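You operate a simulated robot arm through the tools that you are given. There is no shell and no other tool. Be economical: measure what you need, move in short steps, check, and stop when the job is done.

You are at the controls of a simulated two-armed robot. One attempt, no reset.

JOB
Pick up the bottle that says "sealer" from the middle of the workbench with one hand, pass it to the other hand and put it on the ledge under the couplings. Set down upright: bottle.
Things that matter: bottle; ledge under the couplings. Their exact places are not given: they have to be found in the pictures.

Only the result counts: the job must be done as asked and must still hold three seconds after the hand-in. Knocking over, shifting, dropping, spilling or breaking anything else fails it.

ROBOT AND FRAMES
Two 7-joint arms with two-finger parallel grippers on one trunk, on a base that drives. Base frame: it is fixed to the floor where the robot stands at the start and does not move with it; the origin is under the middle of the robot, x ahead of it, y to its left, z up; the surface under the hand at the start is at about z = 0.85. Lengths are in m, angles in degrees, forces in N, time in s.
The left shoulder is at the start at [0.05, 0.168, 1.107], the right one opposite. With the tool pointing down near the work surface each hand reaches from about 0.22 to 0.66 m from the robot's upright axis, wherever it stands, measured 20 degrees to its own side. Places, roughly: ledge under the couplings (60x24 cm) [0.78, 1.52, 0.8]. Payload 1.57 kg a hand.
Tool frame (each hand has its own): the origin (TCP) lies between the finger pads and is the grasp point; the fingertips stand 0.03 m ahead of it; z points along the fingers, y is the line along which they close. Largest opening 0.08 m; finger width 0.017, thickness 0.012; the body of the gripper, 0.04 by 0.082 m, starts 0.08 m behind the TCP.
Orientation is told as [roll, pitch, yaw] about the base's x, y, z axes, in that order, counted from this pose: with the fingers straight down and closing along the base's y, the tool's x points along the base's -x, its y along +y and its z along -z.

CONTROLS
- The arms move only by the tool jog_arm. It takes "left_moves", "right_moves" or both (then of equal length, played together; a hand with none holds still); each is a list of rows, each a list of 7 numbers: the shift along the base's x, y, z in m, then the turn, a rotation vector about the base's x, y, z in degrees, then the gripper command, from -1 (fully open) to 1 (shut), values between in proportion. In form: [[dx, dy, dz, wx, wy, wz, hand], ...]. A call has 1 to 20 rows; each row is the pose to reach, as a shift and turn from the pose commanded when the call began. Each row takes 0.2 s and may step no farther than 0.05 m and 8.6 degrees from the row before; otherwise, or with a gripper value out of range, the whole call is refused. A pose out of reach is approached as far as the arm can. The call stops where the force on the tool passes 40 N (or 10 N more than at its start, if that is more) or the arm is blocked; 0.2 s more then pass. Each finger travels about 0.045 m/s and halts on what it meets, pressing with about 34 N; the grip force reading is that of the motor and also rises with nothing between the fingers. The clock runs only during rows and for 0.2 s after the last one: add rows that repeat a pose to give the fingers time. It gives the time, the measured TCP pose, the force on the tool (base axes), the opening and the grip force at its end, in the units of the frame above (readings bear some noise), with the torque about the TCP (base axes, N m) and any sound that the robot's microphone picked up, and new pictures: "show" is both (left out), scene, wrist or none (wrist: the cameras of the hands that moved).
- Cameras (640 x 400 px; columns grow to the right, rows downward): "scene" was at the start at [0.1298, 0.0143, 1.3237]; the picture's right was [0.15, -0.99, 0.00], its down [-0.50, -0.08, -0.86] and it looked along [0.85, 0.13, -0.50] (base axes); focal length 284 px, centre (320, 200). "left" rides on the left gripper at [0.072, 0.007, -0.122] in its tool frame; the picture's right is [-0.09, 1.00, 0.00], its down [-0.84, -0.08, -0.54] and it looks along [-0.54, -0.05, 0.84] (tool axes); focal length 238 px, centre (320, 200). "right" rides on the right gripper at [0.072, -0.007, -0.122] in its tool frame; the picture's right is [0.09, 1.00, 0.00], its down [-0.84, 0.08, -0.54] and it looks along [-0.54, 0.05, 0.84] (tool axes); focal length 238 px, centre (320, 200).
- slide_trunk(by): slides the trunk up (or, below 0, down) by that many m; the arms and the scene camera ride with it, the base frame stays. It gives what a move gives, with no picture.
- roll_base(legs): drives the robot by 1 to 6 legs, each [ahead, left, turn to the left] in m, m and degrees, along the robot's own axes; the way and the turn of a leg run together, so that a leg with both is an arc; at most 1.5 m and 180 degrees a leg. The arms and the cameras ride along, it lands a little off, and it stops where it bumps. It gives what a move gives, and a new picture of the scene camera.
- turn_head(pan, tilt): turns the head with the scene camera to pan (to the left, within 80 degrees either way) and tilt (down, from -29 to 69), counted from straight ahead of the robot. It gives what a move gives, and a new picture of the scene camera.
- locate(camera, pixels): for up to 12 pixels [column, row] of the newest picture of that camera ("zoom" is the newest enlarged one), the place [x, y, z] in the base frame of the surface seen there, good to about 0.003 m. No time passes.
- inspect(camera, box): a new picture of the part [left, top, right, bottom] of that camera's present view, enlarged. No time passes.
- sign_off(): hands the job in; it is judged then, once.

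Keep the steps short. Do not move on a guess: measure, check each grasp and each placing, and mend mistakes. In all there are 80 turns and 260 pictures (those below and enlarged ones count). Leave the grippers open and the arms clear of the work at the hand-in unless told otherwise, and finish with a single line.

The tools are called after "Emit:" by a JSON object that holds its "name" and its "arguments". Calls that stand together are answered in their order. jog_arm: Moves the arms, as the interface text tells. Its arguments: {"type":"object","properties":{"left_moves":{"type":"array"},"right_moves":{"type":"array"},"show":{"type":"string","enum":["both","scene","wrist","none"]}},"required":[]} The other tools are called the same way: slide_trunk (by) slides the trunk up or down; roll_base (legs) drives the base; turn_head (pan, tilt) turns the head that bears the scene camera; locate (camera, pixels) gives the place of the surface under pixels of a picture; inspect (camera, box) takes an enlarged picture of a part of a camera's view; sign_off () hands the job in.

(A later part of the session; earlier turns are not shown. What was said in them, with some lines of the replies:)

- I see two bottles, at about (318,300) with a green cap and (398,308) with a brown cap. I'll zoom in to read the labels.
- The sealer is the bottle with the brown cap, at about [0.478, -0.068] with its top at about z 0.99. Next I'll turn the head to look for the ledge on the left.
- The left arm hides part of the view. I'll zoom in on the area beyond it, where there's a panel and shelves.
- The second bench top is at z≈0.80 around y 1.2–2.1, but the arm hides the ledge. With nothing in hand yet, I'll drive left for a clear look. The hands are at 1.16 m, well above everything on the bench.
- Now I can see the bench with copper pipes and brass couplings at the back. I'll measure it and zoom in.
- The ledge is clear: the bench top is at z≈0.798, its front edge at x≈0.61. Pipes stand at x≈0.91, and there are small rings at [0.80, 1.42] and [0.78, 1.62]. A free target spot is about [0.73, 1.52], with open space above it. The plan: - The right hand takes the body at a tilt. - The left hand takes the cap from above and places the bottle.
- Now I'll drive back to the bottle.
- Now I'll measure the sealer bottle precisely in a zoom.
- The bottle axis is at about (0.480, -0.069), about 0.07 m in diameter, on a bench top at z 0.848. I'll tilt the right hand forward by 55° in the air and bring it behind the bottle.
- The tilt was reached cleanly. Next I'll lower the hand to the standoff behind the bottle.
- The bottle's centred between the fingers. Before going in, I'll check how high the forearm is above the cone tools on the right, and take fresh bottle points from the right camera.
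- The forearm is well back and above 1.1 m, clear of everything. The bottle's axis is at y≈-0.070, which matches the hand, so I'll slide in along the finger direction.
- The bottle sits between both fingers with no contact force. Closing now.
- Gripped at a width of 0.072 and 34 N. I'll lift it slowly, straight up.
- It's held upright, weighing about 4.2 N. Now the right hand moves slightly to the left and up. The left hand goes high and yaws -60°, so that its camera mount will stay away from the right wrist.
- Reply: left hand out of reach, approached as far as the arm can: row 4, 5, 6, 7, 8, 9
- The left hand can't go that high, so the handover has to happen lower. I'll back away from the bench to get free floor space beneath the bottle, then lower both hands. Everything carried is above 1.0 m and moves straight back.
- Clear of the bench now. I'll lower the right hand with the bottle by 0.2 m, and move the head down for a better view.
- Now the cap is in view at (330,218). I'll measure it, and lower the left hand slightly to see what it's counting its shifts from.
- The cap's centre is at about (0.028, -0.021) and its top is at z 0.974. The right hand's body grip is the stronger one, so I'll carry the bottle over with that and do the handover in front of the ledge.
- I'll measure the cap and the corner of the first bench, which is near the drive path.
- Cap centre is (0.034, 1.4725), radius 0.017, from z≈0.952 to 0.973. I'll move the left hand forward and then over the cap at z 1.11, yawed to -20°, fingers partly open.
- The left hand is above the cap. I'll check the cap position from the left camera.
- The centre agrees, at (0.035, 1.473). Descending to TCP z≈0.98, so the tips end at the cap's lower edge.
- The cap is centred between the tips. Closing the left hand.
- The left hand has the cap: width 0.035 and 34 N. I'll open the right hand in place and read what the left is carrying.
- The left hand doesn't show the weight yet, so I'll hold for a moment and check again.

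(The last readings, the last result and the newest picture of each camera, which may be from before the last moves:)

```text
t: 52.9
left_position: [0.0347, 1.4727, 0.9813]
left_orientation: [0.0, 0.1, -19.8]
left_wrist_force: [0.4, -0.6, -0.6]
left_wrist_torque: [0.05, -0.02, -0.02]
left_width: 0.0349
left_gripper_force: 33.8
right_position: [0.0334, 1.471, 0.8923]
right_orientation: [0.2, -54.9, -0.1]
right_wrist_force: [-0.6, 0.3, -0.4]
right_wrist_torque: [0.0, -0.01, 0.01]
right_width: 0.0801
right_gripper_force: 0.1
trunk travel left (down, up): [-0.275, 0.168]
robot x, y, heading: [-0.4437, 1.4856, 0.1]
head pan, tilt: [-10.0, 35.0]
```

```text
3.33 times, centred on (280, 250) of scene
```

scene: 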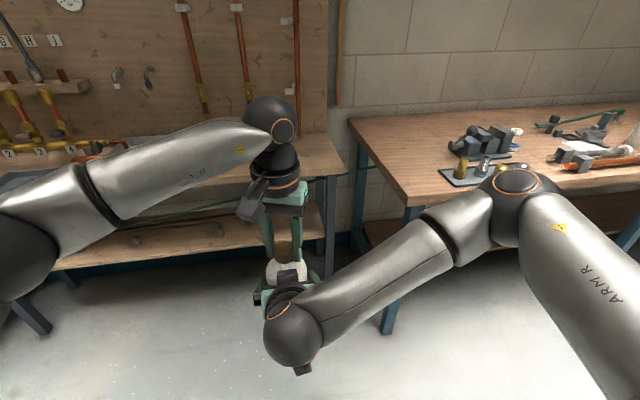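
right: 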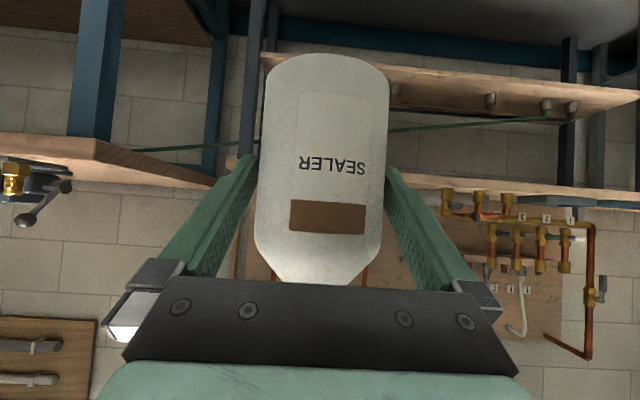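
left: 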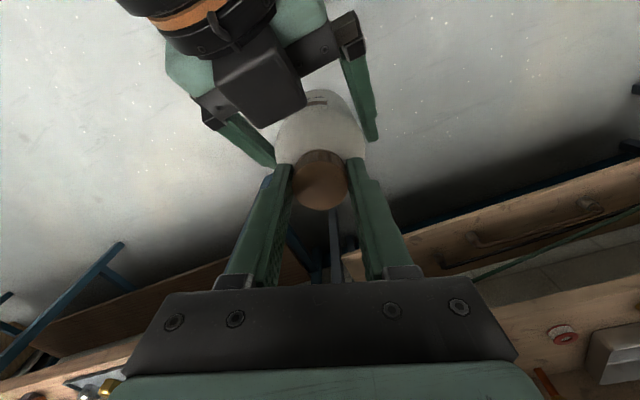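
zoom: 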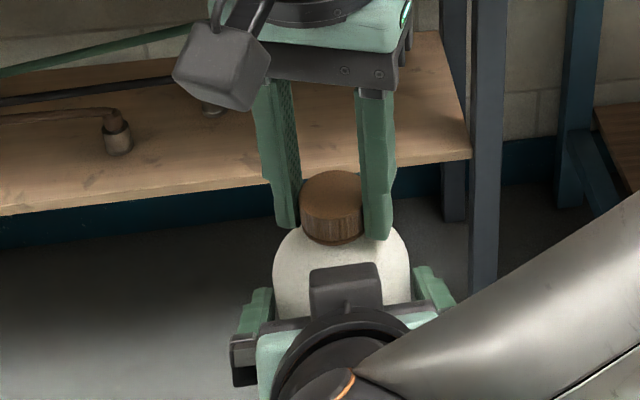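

The bottle hasn't moved with the right hand fully open. I'll pull the right hand back a little, horizontally, and watch that the bottle stays with the left.

Emit:
{"name": "jog_arm", "arguments": {"right_moves": [[-0.008, 0.001, 0, 0, 0, 0, -1], [-0.02, 0.001, 0, 0, 0, 0, -1], [-0.02, 0.001, 0, 0, 0, 0, -1]]}}

```text
t: 53.7
left_position: [0.0334, 1.4713, 0.9815]
left_orientation: [0.0, 0.0, -19.9]
left_wrist_force: [-0.4, -0.1, 0.5]
left_wrist_torque: [-0.03, 0.01, -0.02]
left_width: 0.0348
left_gripper_force: 34.2
right_position: [0.0127, 1.4725, 0.8928]
right_orientation: [0.2, -54.9, -0.2]
right_wrist_force: [1.3, 0.8, 0.2]
right_wrist_torque: [-0.04, -0.04, -0.01]
right_width: 0.08
right_gripper_force: 0.1
trunk travel left (down, up): [-0.275, 0.168]
robot x, y, heading: [-0.444, 1.4838, -0.4]
head pan, tilt: [-10.0, 35.0]
```

scene: 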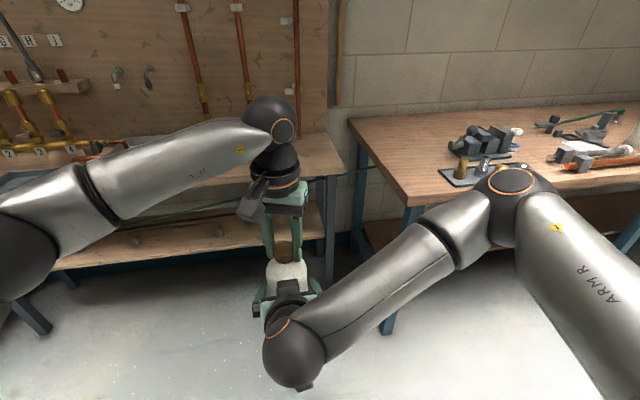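
right: 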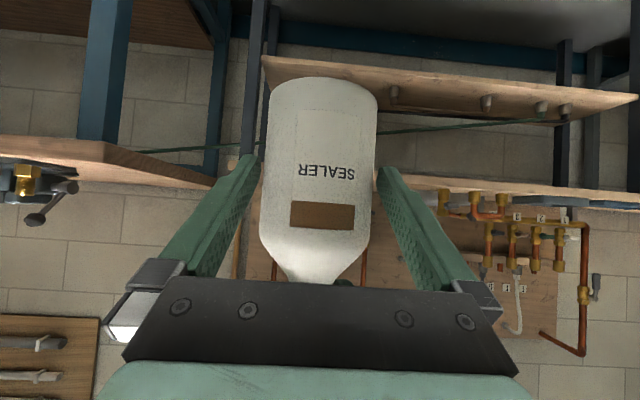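

The bottle stays with the left hand. I'll withdraw the right hand the rest of the way, then off to the right.

Emit:
{"name": "jog_arm", "arguments": {"right_moves": [[-0.03, 0, 0, 0, 0, 0, -1], [-0.06, 0, 0, 0, 0, 0, -1], [-0.09, 0, 0, 0, 0, 0, -1], [-0.1, -0.04, 0, 0, 0, 0, -1], [-0.1, -0.08, 0, 0, 0, 0, -1], [-0.1, -0.12, 0, 0, 0, 0, -1], [-0.1, -0.16, 0, 0, 0, 0, -1], [-0.1, -0.16, 0, 0, 0, 0, -1]]}}

```text
t: 55.5
left_position: [0.0344, 1.473, 0.9812]
left_orientation: [0.0, -0.1, -19.9]
left_wrist_force: [-0.3, 0.7, -0.2]
left_wrist_torque: [0.0, -0.02, 0.0]
left_width: 0.0348
left_gripper_force: 34.6
right_position: [-0.0522, 1.3275, 0.8694]
right_orientation: [0.2, -54.8, -0.3]
right_wrist_force: [0.3, 0.6, -0.1]
right_wrist_torque: [0.04, 0.0, 0.03]
right_width: 0.08
right_gripper_force: 0.0
right hand out of reach, approached as far as the arm can: row 5, 6, 7, 8
trunk travel left (down, up): [-0.275, 0.168]
robot x, y, heading: [-0.4433, 1.4893, -0.1]
head pan, tilt: [-10.0, 35.0]
```

scene: 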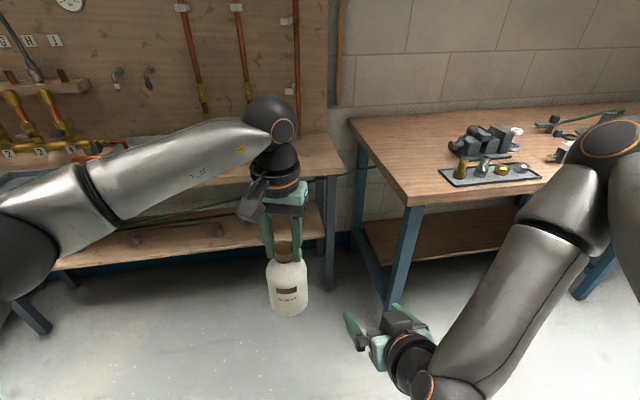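
right: 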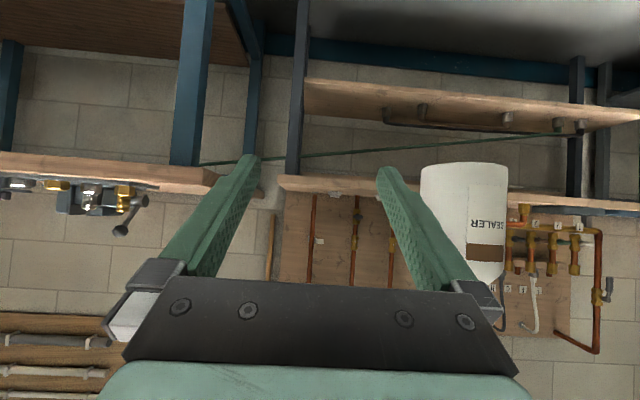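

The left hand holds the bottle upright and free of the right. Before driving in, I'll raise the bottle by 0.10 m for clearance over the ledge, and raise the right hand too.

Emit:
{"name": "jog_arm", "arguments": {"left_moves": [[0, 0, 0.02, 0, 0, 0, 1], [0, 0, 0.04, 0, 0, 0, 1], [0, 0, 0.06, 0, 0, 0, 1], [0, 0, 0.08, 0, 0, 0, 1], [0, 0, 0.1, 0, 0, 0, 1], [0, 0, 0.1, 0, 0, 0, 1]], "right_moves": [[0, -0.01, 0.04, 0, 0, 0, -1], [0, -0.02, 0.08, 0, 0, 0, -1], [0, -0.03, 0.12, 0, 0, 0, -1], [0, -0.04, 0.16, 0, 0, 0, -1], [0, -0.05, 0.2, 0, 0, 0, -1], [0, -0.05, 0.2, 0, 0, 0, -1]], "show": "scene"}}

```text
t: 56.9
left_position: [0.0344, 1.4717, 1.0819]
left_orientation: [-0.1, 0.0, -20.0]
left_wrist_force: [0.9, 0.0, -3.5]
left_wrist_torque: [-0.01, -0.01, 0.02]
left_width: 0.0349
left_gripper_force: 33.9
right_position: [-0.0283, 1.2803, 1.0829]
right_orientation: [0.3, -54.8, -0.2]
right_wrist_force: [-0.5, -0.8, 0.1]
right_wrist_torque: [0.02, 0.02, 0.03]
right_width: 0.0801
right_gripper_force: 0.1
right hand out of reach, approached as far as the arm can: row 1, 2, 3, 4, 5, 6
trunk travel left (down, up): [-0.275, 0.168]
robot x, y, heading: [-0.4418, 1.487, -0.1]
head pan, tilt: [-10.0, 35.0]
```

scene: 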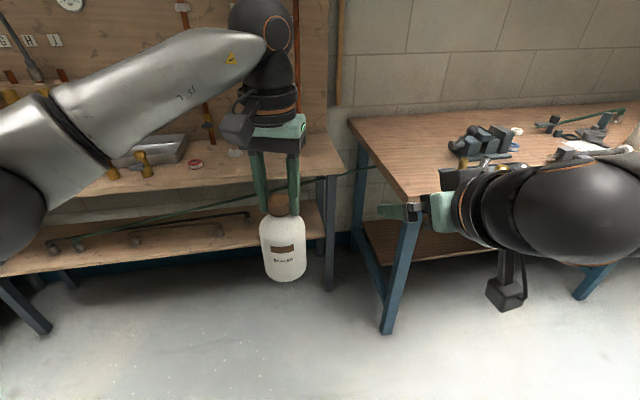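

The left hand now reads 3.5 N, so it's carrying the weight. Driving forward to the ledge.

Emit:
{"name": "roll_base", "arguments": {"legs": [[0.62, -0.02, 0]]}}

Emit:
{"name": "turn_head", "arguments": {"pan": 5, "tilt": 42}}

```text
t: 60.4
left_position: [0.6586, 1.4496, 1.0809]
left_orientation: [0.0, -0.1, -20.0]
left_wrist_force: [-0.4, -0.1, -4.1]
left_wrist_torque: [-0.02, -0.01, 0.01]
left_width: 0.0351
left_gripper_force: 33.9
right_position: [0.5962, 1.2581, 1.083]
right_orientation: [0.3, -54.9, -0.4]
right_wrist_force: [-0.1, -0.6, 0.1]
right_wrist_torque: [-0.02, -0.04, -0.01]
right_width: 0.0803
right_gripper_force: 0.1
trunk travel left (down, up): [-0.275, 0.168]
robot x, y, heading: [0.1834, 1.4662, -0.4]
head pan, tilt: [-10.0, 35.0]
```

scene: 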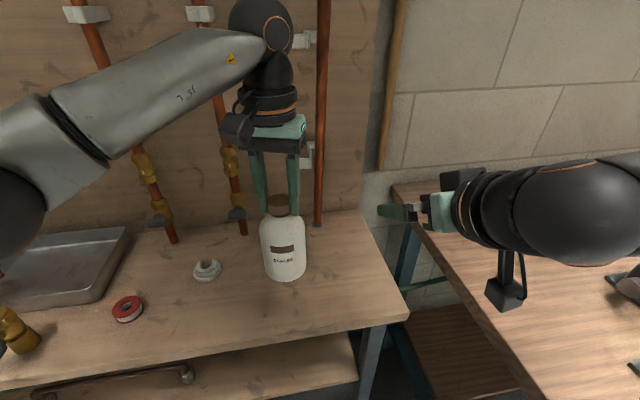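

```text
t: 61.1
left_position: [0.6588, 1.4497, 1.0814]
left_orientation: [0.0, -0.1, -20.0]
left_wrist_force: [-0.9, -0.7, -4.4]
left_wrist_torque: [-0.04, 0.0, 0.05]
left_width: 0.0348
left_gripper_force: 33.8
right_position: [0.596, 1.2585, 1.0816]
right_orientation: [0.2, -54.9, -0.4]
right_wrist_force: [0.5, -0.1, 1.2]
right_wrist_torque: [0.05, 0.01, 0.01]
right_width: 0.0801
right_gripper_force: 0.1
trunk travel left (down, up): [-0.275, 0.168]
robot x, y, heading: [0.1831, 1.465, -0.1]
head pan, tilt: [5.0, 42.0]
```

scene: 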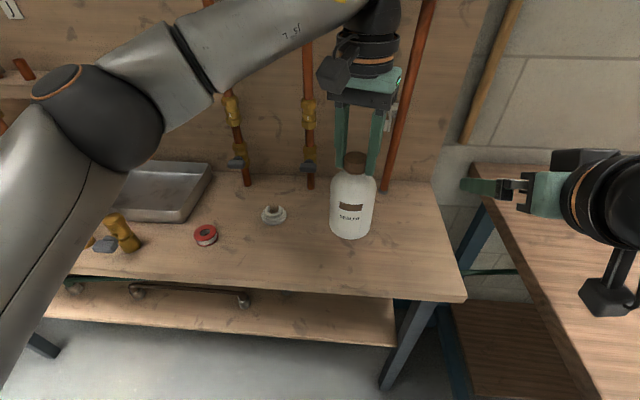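

I'll measure the visible ring, the ledge surface, and the bottle.

Emit:
{"name": "locate", "arguments": {"camera": "scene", "pixels": [[273, 213], [206, 234], [300, 235], [330, 262], [300, 200], [351, 236], [351, 210], [332, 205], [373, 207], [310, 165]]}}

Emit:
{"name": "inspect", "arguments": {"camera": "left", "box": [0, 0, 640, 400]}}

```text
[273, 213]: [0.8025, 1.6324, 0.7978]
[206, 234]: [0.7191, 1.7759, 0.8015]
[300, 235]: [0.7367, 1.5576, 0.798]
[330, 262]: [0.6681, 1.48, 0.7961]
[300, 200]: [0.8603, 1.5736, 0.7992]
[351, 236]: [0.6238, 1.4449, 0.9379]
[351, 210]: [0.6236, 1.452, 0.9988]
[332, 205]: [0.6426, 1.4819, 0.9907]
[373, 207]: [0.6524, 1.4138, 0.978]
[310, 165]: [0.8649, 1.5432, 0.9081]
```

```text
1.00 times, centred on (320, 200) of left (not enlarged: the box is as wide or as high as the picture)
```

zoom: 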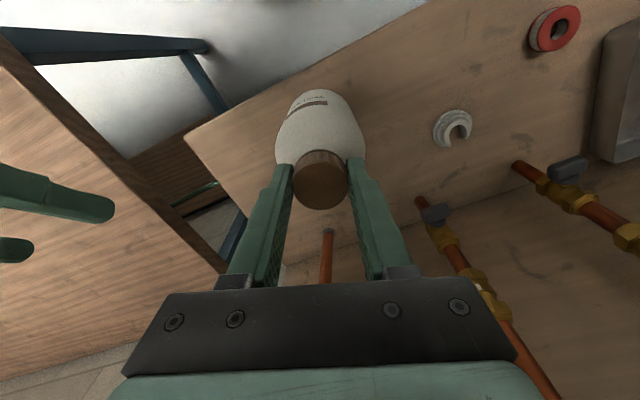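

Ledge surface is at z≈0.797. The bottle's bottom is 0.1545 below the left TCP, so contact should come at a TCP z≈0.952. I'll move over to (0.73, 1.52) at height first, then lower partway.

Emit:
{"name": "jog_arm", "arguments": {"left_moves": [[0.02, 0.02, 0, 0, 0, 0, 1], [0.04, 0.04, 0, 0, 0, 0, 1], [0.06, 0.06, 0, 0, 0, 0, 1], [0.071, 0.07, 0, 0, 0, 0, 1], [0.071, 0.07, -0.04, 0, 0, 0, 1], [0.071, 0.07, -0.08, 0, 0, 0, 1], [0.071, 0.07, -0.105, 0, 0, 0, 1], [0.071, 0.07, -0.105, 0, 0, 0, 1]]}}

```text
t: 62.9
left_position: [0.7307, 1.5198, 0.9747]
left_orientation: [0.0, 0.1, -20.1]
left_wrist_force: [0.1, -0.1, -4.5]
left_wrist_torque: [0.02, 0.0, 0.03]
left_width: 0.0348
left_gripper_force: 34.0
right_position: [0.5951, 1.2585, 1.0818]
right_orientation: [0.2, -54.9, -0.3]
right_wrist_force: [0.4, 0.0, 0.7]
right_wrist_torque: [0.02, 0.03, -0.02]
right_width: 0.08
right_gripper_force: 0.1
trunk travel left (down, up): [-0.275, 0.168]
robot x, y, heading: [0.1827, 1.4678, -0.4]
head pan, tilt: [5.0, 42.0]
```

scene: 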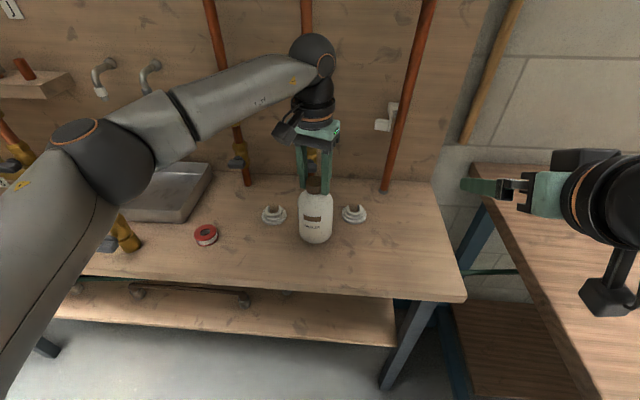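
left: 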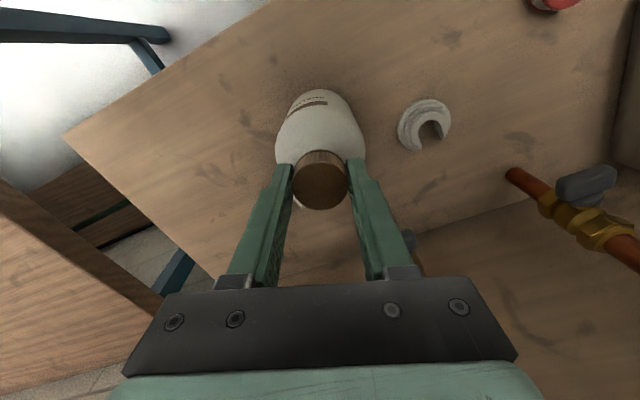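

The bottle hangs between the two rings with clear space on both sides. I'll lower it gently to just above contact.

Emit:
{"name": "jog_arm", "arguments": {"left_moves": [[0, 0, -0.008, 0, 0, 0, 1], [0, 0, -0.014, 0, 0, 0, 1], [0, 0, -0.018, 0, 0, 0, 1], [0, 0, -0.02, 0, 0, 0, 1], [0, 0, -0.02, 0, 0, 0, 1]]}}

Emit:
{"name": "inspect", "arguments": {"camera": "scene", "box": [260, 160, 380, 260]}}

```text
t: 64.1
left_position: [0.7301, 1.5206, 0.9552]
left_orientation: [0.1, -0.1, -20.1]
left_wrist_force: [-0.5, -1.1, -3.0]
left_wrist_torque: [0.03, 0.01, 0.01]
left_width: 0.0349
left_gripper_force: 33.6
right_position: [0.5954, 1.2574, 1.0822]
right_orientation: [0.2, -54.9, -0.2]
right_wrist_force: [0.5, 0.8, 0.5]
right_wrist_torque: [0.0, -0.01, 0.02]
right_width: 0.0797
right_gripper_force: 0.2
trunk travel left (down, up): [-0.275, 0.168]
robot x, y, heading: [0.1813, 1.465, -0.2]
head pan, tilt: [5.0, 42.0]
```

scene: 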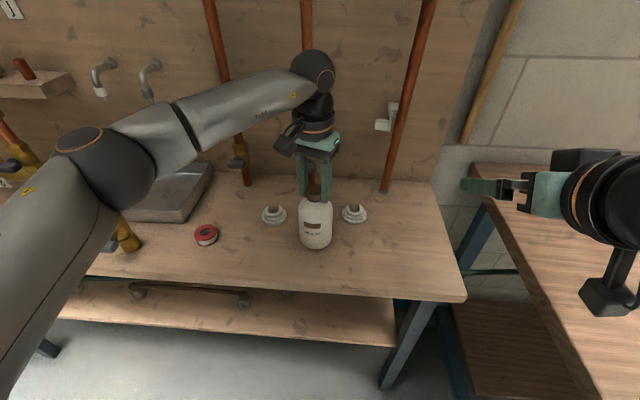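
left: 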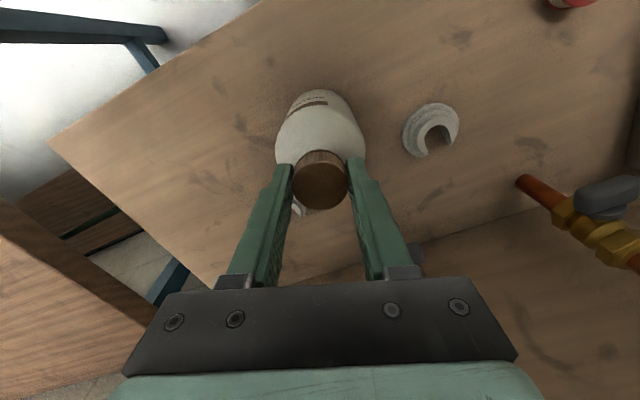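

```text
4.00 times, centred on (320, 210) of scene
```

zoom: 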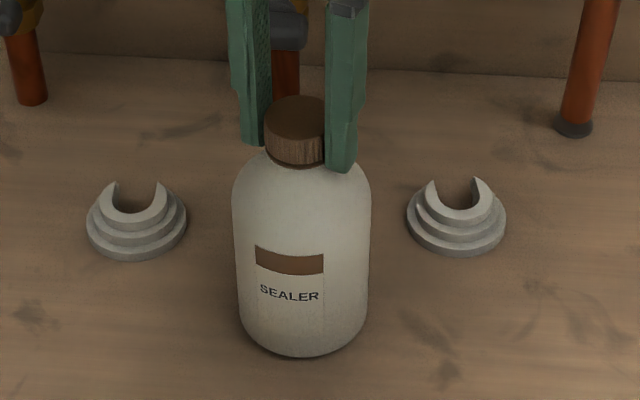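

Force is still about -3 to -4, so it isn't in contact yet. I'll go down 1 mm at a time.

Emit:
{"name": "jog_arm", "arguments": {"left_moves": [[0, 0, -0.001, 0, 0, 0, 1], [0, 0, -0.002, 0, 0, 0, 1], [0, 0, -0.002, 0, 0, 0, 1]], "show": "none"}}

```text
t: 64.9
left_position: [0.7303, 1.5198, 0.9529]
left_orientation: [-0.1, 0.0, -20.0]
left_wrist_force: [-0.5, 0.1, -4.0]
left_wrist_torque: [0.02, -0.02, 0.04]
left_width: 0.0348
left_gripper_force: 34.0
right_position: [0.5953, 1.2584, 1.0829]
right_orientation: [0.1, -54.9, -0.3]
right_wrist_force: [0.9, -0.1, 0.7]
right_wrist_torque: [0.02, 0.02, 0.01]
right_width: 0.08
right_gripper_force: 0.1
trunk travel left (down, up): [-0.275, 0.168]
robot x, y, heading: [0.1823, 1.4642, -0.2]
head pan, tilt: [5.0, 42.0]
```

Emit:
{"name": "jog_arm", "arguments": {"left_moves": [[0, 0, -0.001, 0, 0, 0, 1], [0, 0, -0.002, 0, 0, 0, 1], [0, 0, -0.002, 0, 0, 0, 1]], "show": "none"}}

```text
t: 65.7
left_position: [0.7306, 1.5205, 0.9533]
left_orientation: [0.0, -0.1, -19.9]
left_wrist_force: [-1.0, 1.3, 1.6]
left_wrist_torque: [0.22, 0.23, 0.01]
left_width: 0.0347
left_gripper_force: 34.2
right_position: [0.5936, 1.2581, 1.0842]
right_orientation: [0.2, -54.9, -0.3]
right_wrist_force: [0.8, 0.0, -0.2]
right_wrist_torque: [0.0, -0.02, 0.0]
right_width: 0.08
right_gripper_force: 0.1
trunk travel left (down, up): [-0.275, 0.168]
robot x, y, heading: [0.1774, 1.4656, -0.1]
head pan, tilt: [5.0, 42.0]
```

Contact: the reading rose from -4 to +1.6 N. I'll release it and check.

Emit:
{"name": "jog_arm", "arguments": {"left_moves": [[0, 0, 0, 0, 0, 0, 0.1], [0, 0, 0, 0, 0, 0, -0.2], [0, 0, 0, 0, 0, 0, -0.6], [0, 0, 0, 0, 0, 0, -0.6], [0, 0, 0, 0, 0, 0, -0.6]]}}

Emit:
{"name": "inspect", "arguments": {"camera": "scene", "box": [260, 160, 380, 260]}}

```text
t: 66.9
left_position: [0.731, 1.5192, 0.9519]
left_orientation: [0.0, -0.1, -20.0]
left_wrist_force: [0.4, 0.9, 0.0]
left_wrist_torque: [0.03, -0.04, -0.01]
left_width: 0.0638
left_gripper_force: 0.0
right_position: [0.5942, 1.2586, 1.0834]
right_orientation: [0.2, -54.9, -0.3]
right_wrist_force: [-0.6, 0.3, 0.1]
right_wrist_torque: [0.0, 0.02, 0.02]
right_width: 0.0804
right_gripper_force: 0.1
trunk travel left (down, up): [-0.275, 0.168]
robot x, y, heading: [0.1795, 1.4667, -0.2]
head pan, tilt: [5.0, 42.0]
```

scene: 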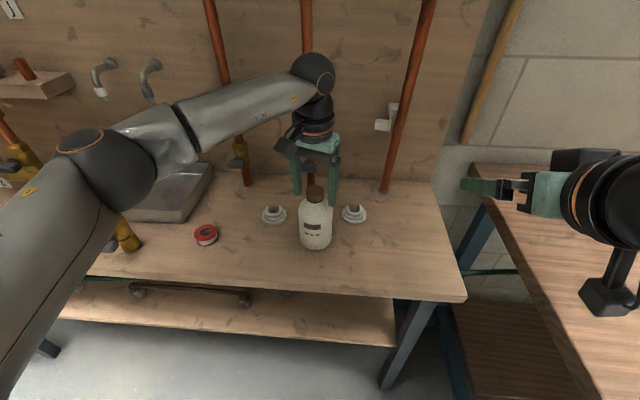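
left: 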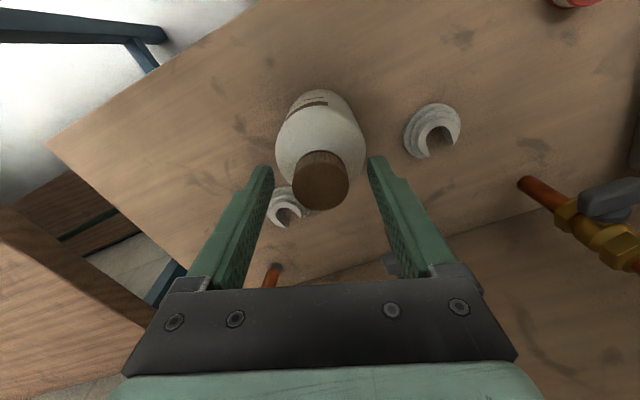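

```text
4.00 times, centred on (320, 210) of scene
```

zoom: 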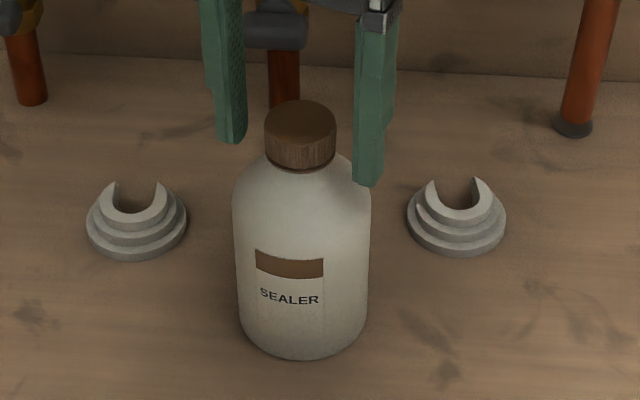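

The bottle stands upright and free. I'll raise the left hand straight up, clear of it.

Emit:
{"name": "jog_arm", "arguments": {"left_moves": [[0, 0, 0.02, 0, 0, 0, -0.6], [0, 0, 0.05, 0, 0, 0, -0.7], [0, 0, 0.09, 0, 0, 0, -1], [0, 0, 0.13, 0, 0, 0, -1], [-0.03, 0, 0.15, 0, 0, 0, -1], [-0.06, 0, 0.15, 0, 0, 0, -1], [-0.09, 0, 0.15, 0, 0, 0, -1], [-0.09, 0, 0.15, 0, 0, 0, -1]]}}

Emit:
{"name": "roll_base", "arguments": {"legs": [[-0.3, 0, 0]]}}

```text
t: 68.7
left_position: [0.6394, 1.5196, 1.1016]
left_orientation: [0.0, -0.1, -20.1]
left_wrist_force: [0.8, 0.1, -0.1]
left_wrist_torque: [-0.02, -0.01, -0.02]
left_width: 0.08
left_gripper_force: 0.0
right_position: [0.5953, 1.2578, 1.0818]
right_orientation: [0.2, -54.9, -0.3]
right_wrist_force: [-0.1, 0.2, 0.8]
right_wrist_torque: [0.0, -0.03, 0.01]
right_width: 0.0798
right_gripper_force: 0.0
trunk travel left (down, up): [-0.275, 0.168]
robot x, y, heading: [0.18, 1.4698, -0.0]
head pan, tilt: [5.0, 42.0]
```

scene: 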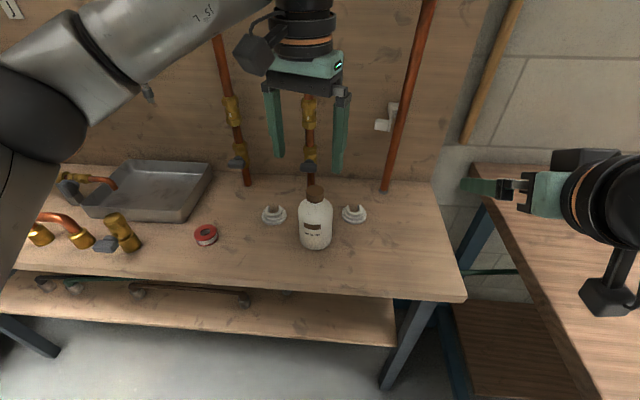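
left: 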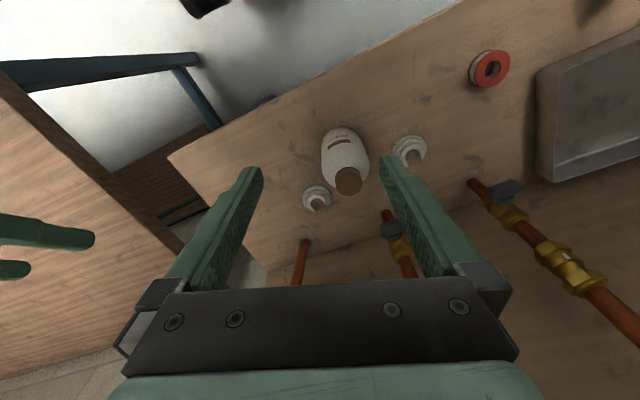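

```text
t: 70.8
left_position: [0.3402, 1.5204, 1.1008]
left_orientation: [0.0, -0.1, -20.0]
left_wrist_force: [-0.7, -0.4, -0.2]
left_wrist_torque: [0.01, 0.02, 0.01]
left_width: 0.0799
left_gripper_force: 0.0
right_position: [0.2959, 1.2585, 1.0825]
right_orientation: [0.2, -54.9, -0.4]
right_wrist_force: [-0.2, -0.2, -0.2]
right_wrist_torque: [0.01, 0.01, -0.02]
right_width: 0.0801
right_gripper_force: 0.0
trunk travel left (down, up): [-0.275, 0.168]
robot x, y, heading: [-0.1204, 1.4673, -0.3]
head pan, tilt: [5.0, 42.0]
```

scene: 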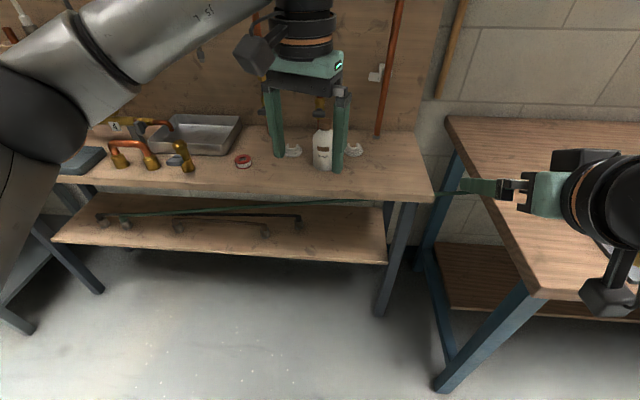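

The bottle stands upright on the ledge, both hands are empty and open, and the robot is clear. Handing it in.

Emit:
{"name": "sign_off", "arguments": {}}

```text
The job is handed in.
```

The "sealer" bottle went from the right hand to the left and now stands upright on the ledge under the couplings, with nothing else moved that I could see; the job is handed in.
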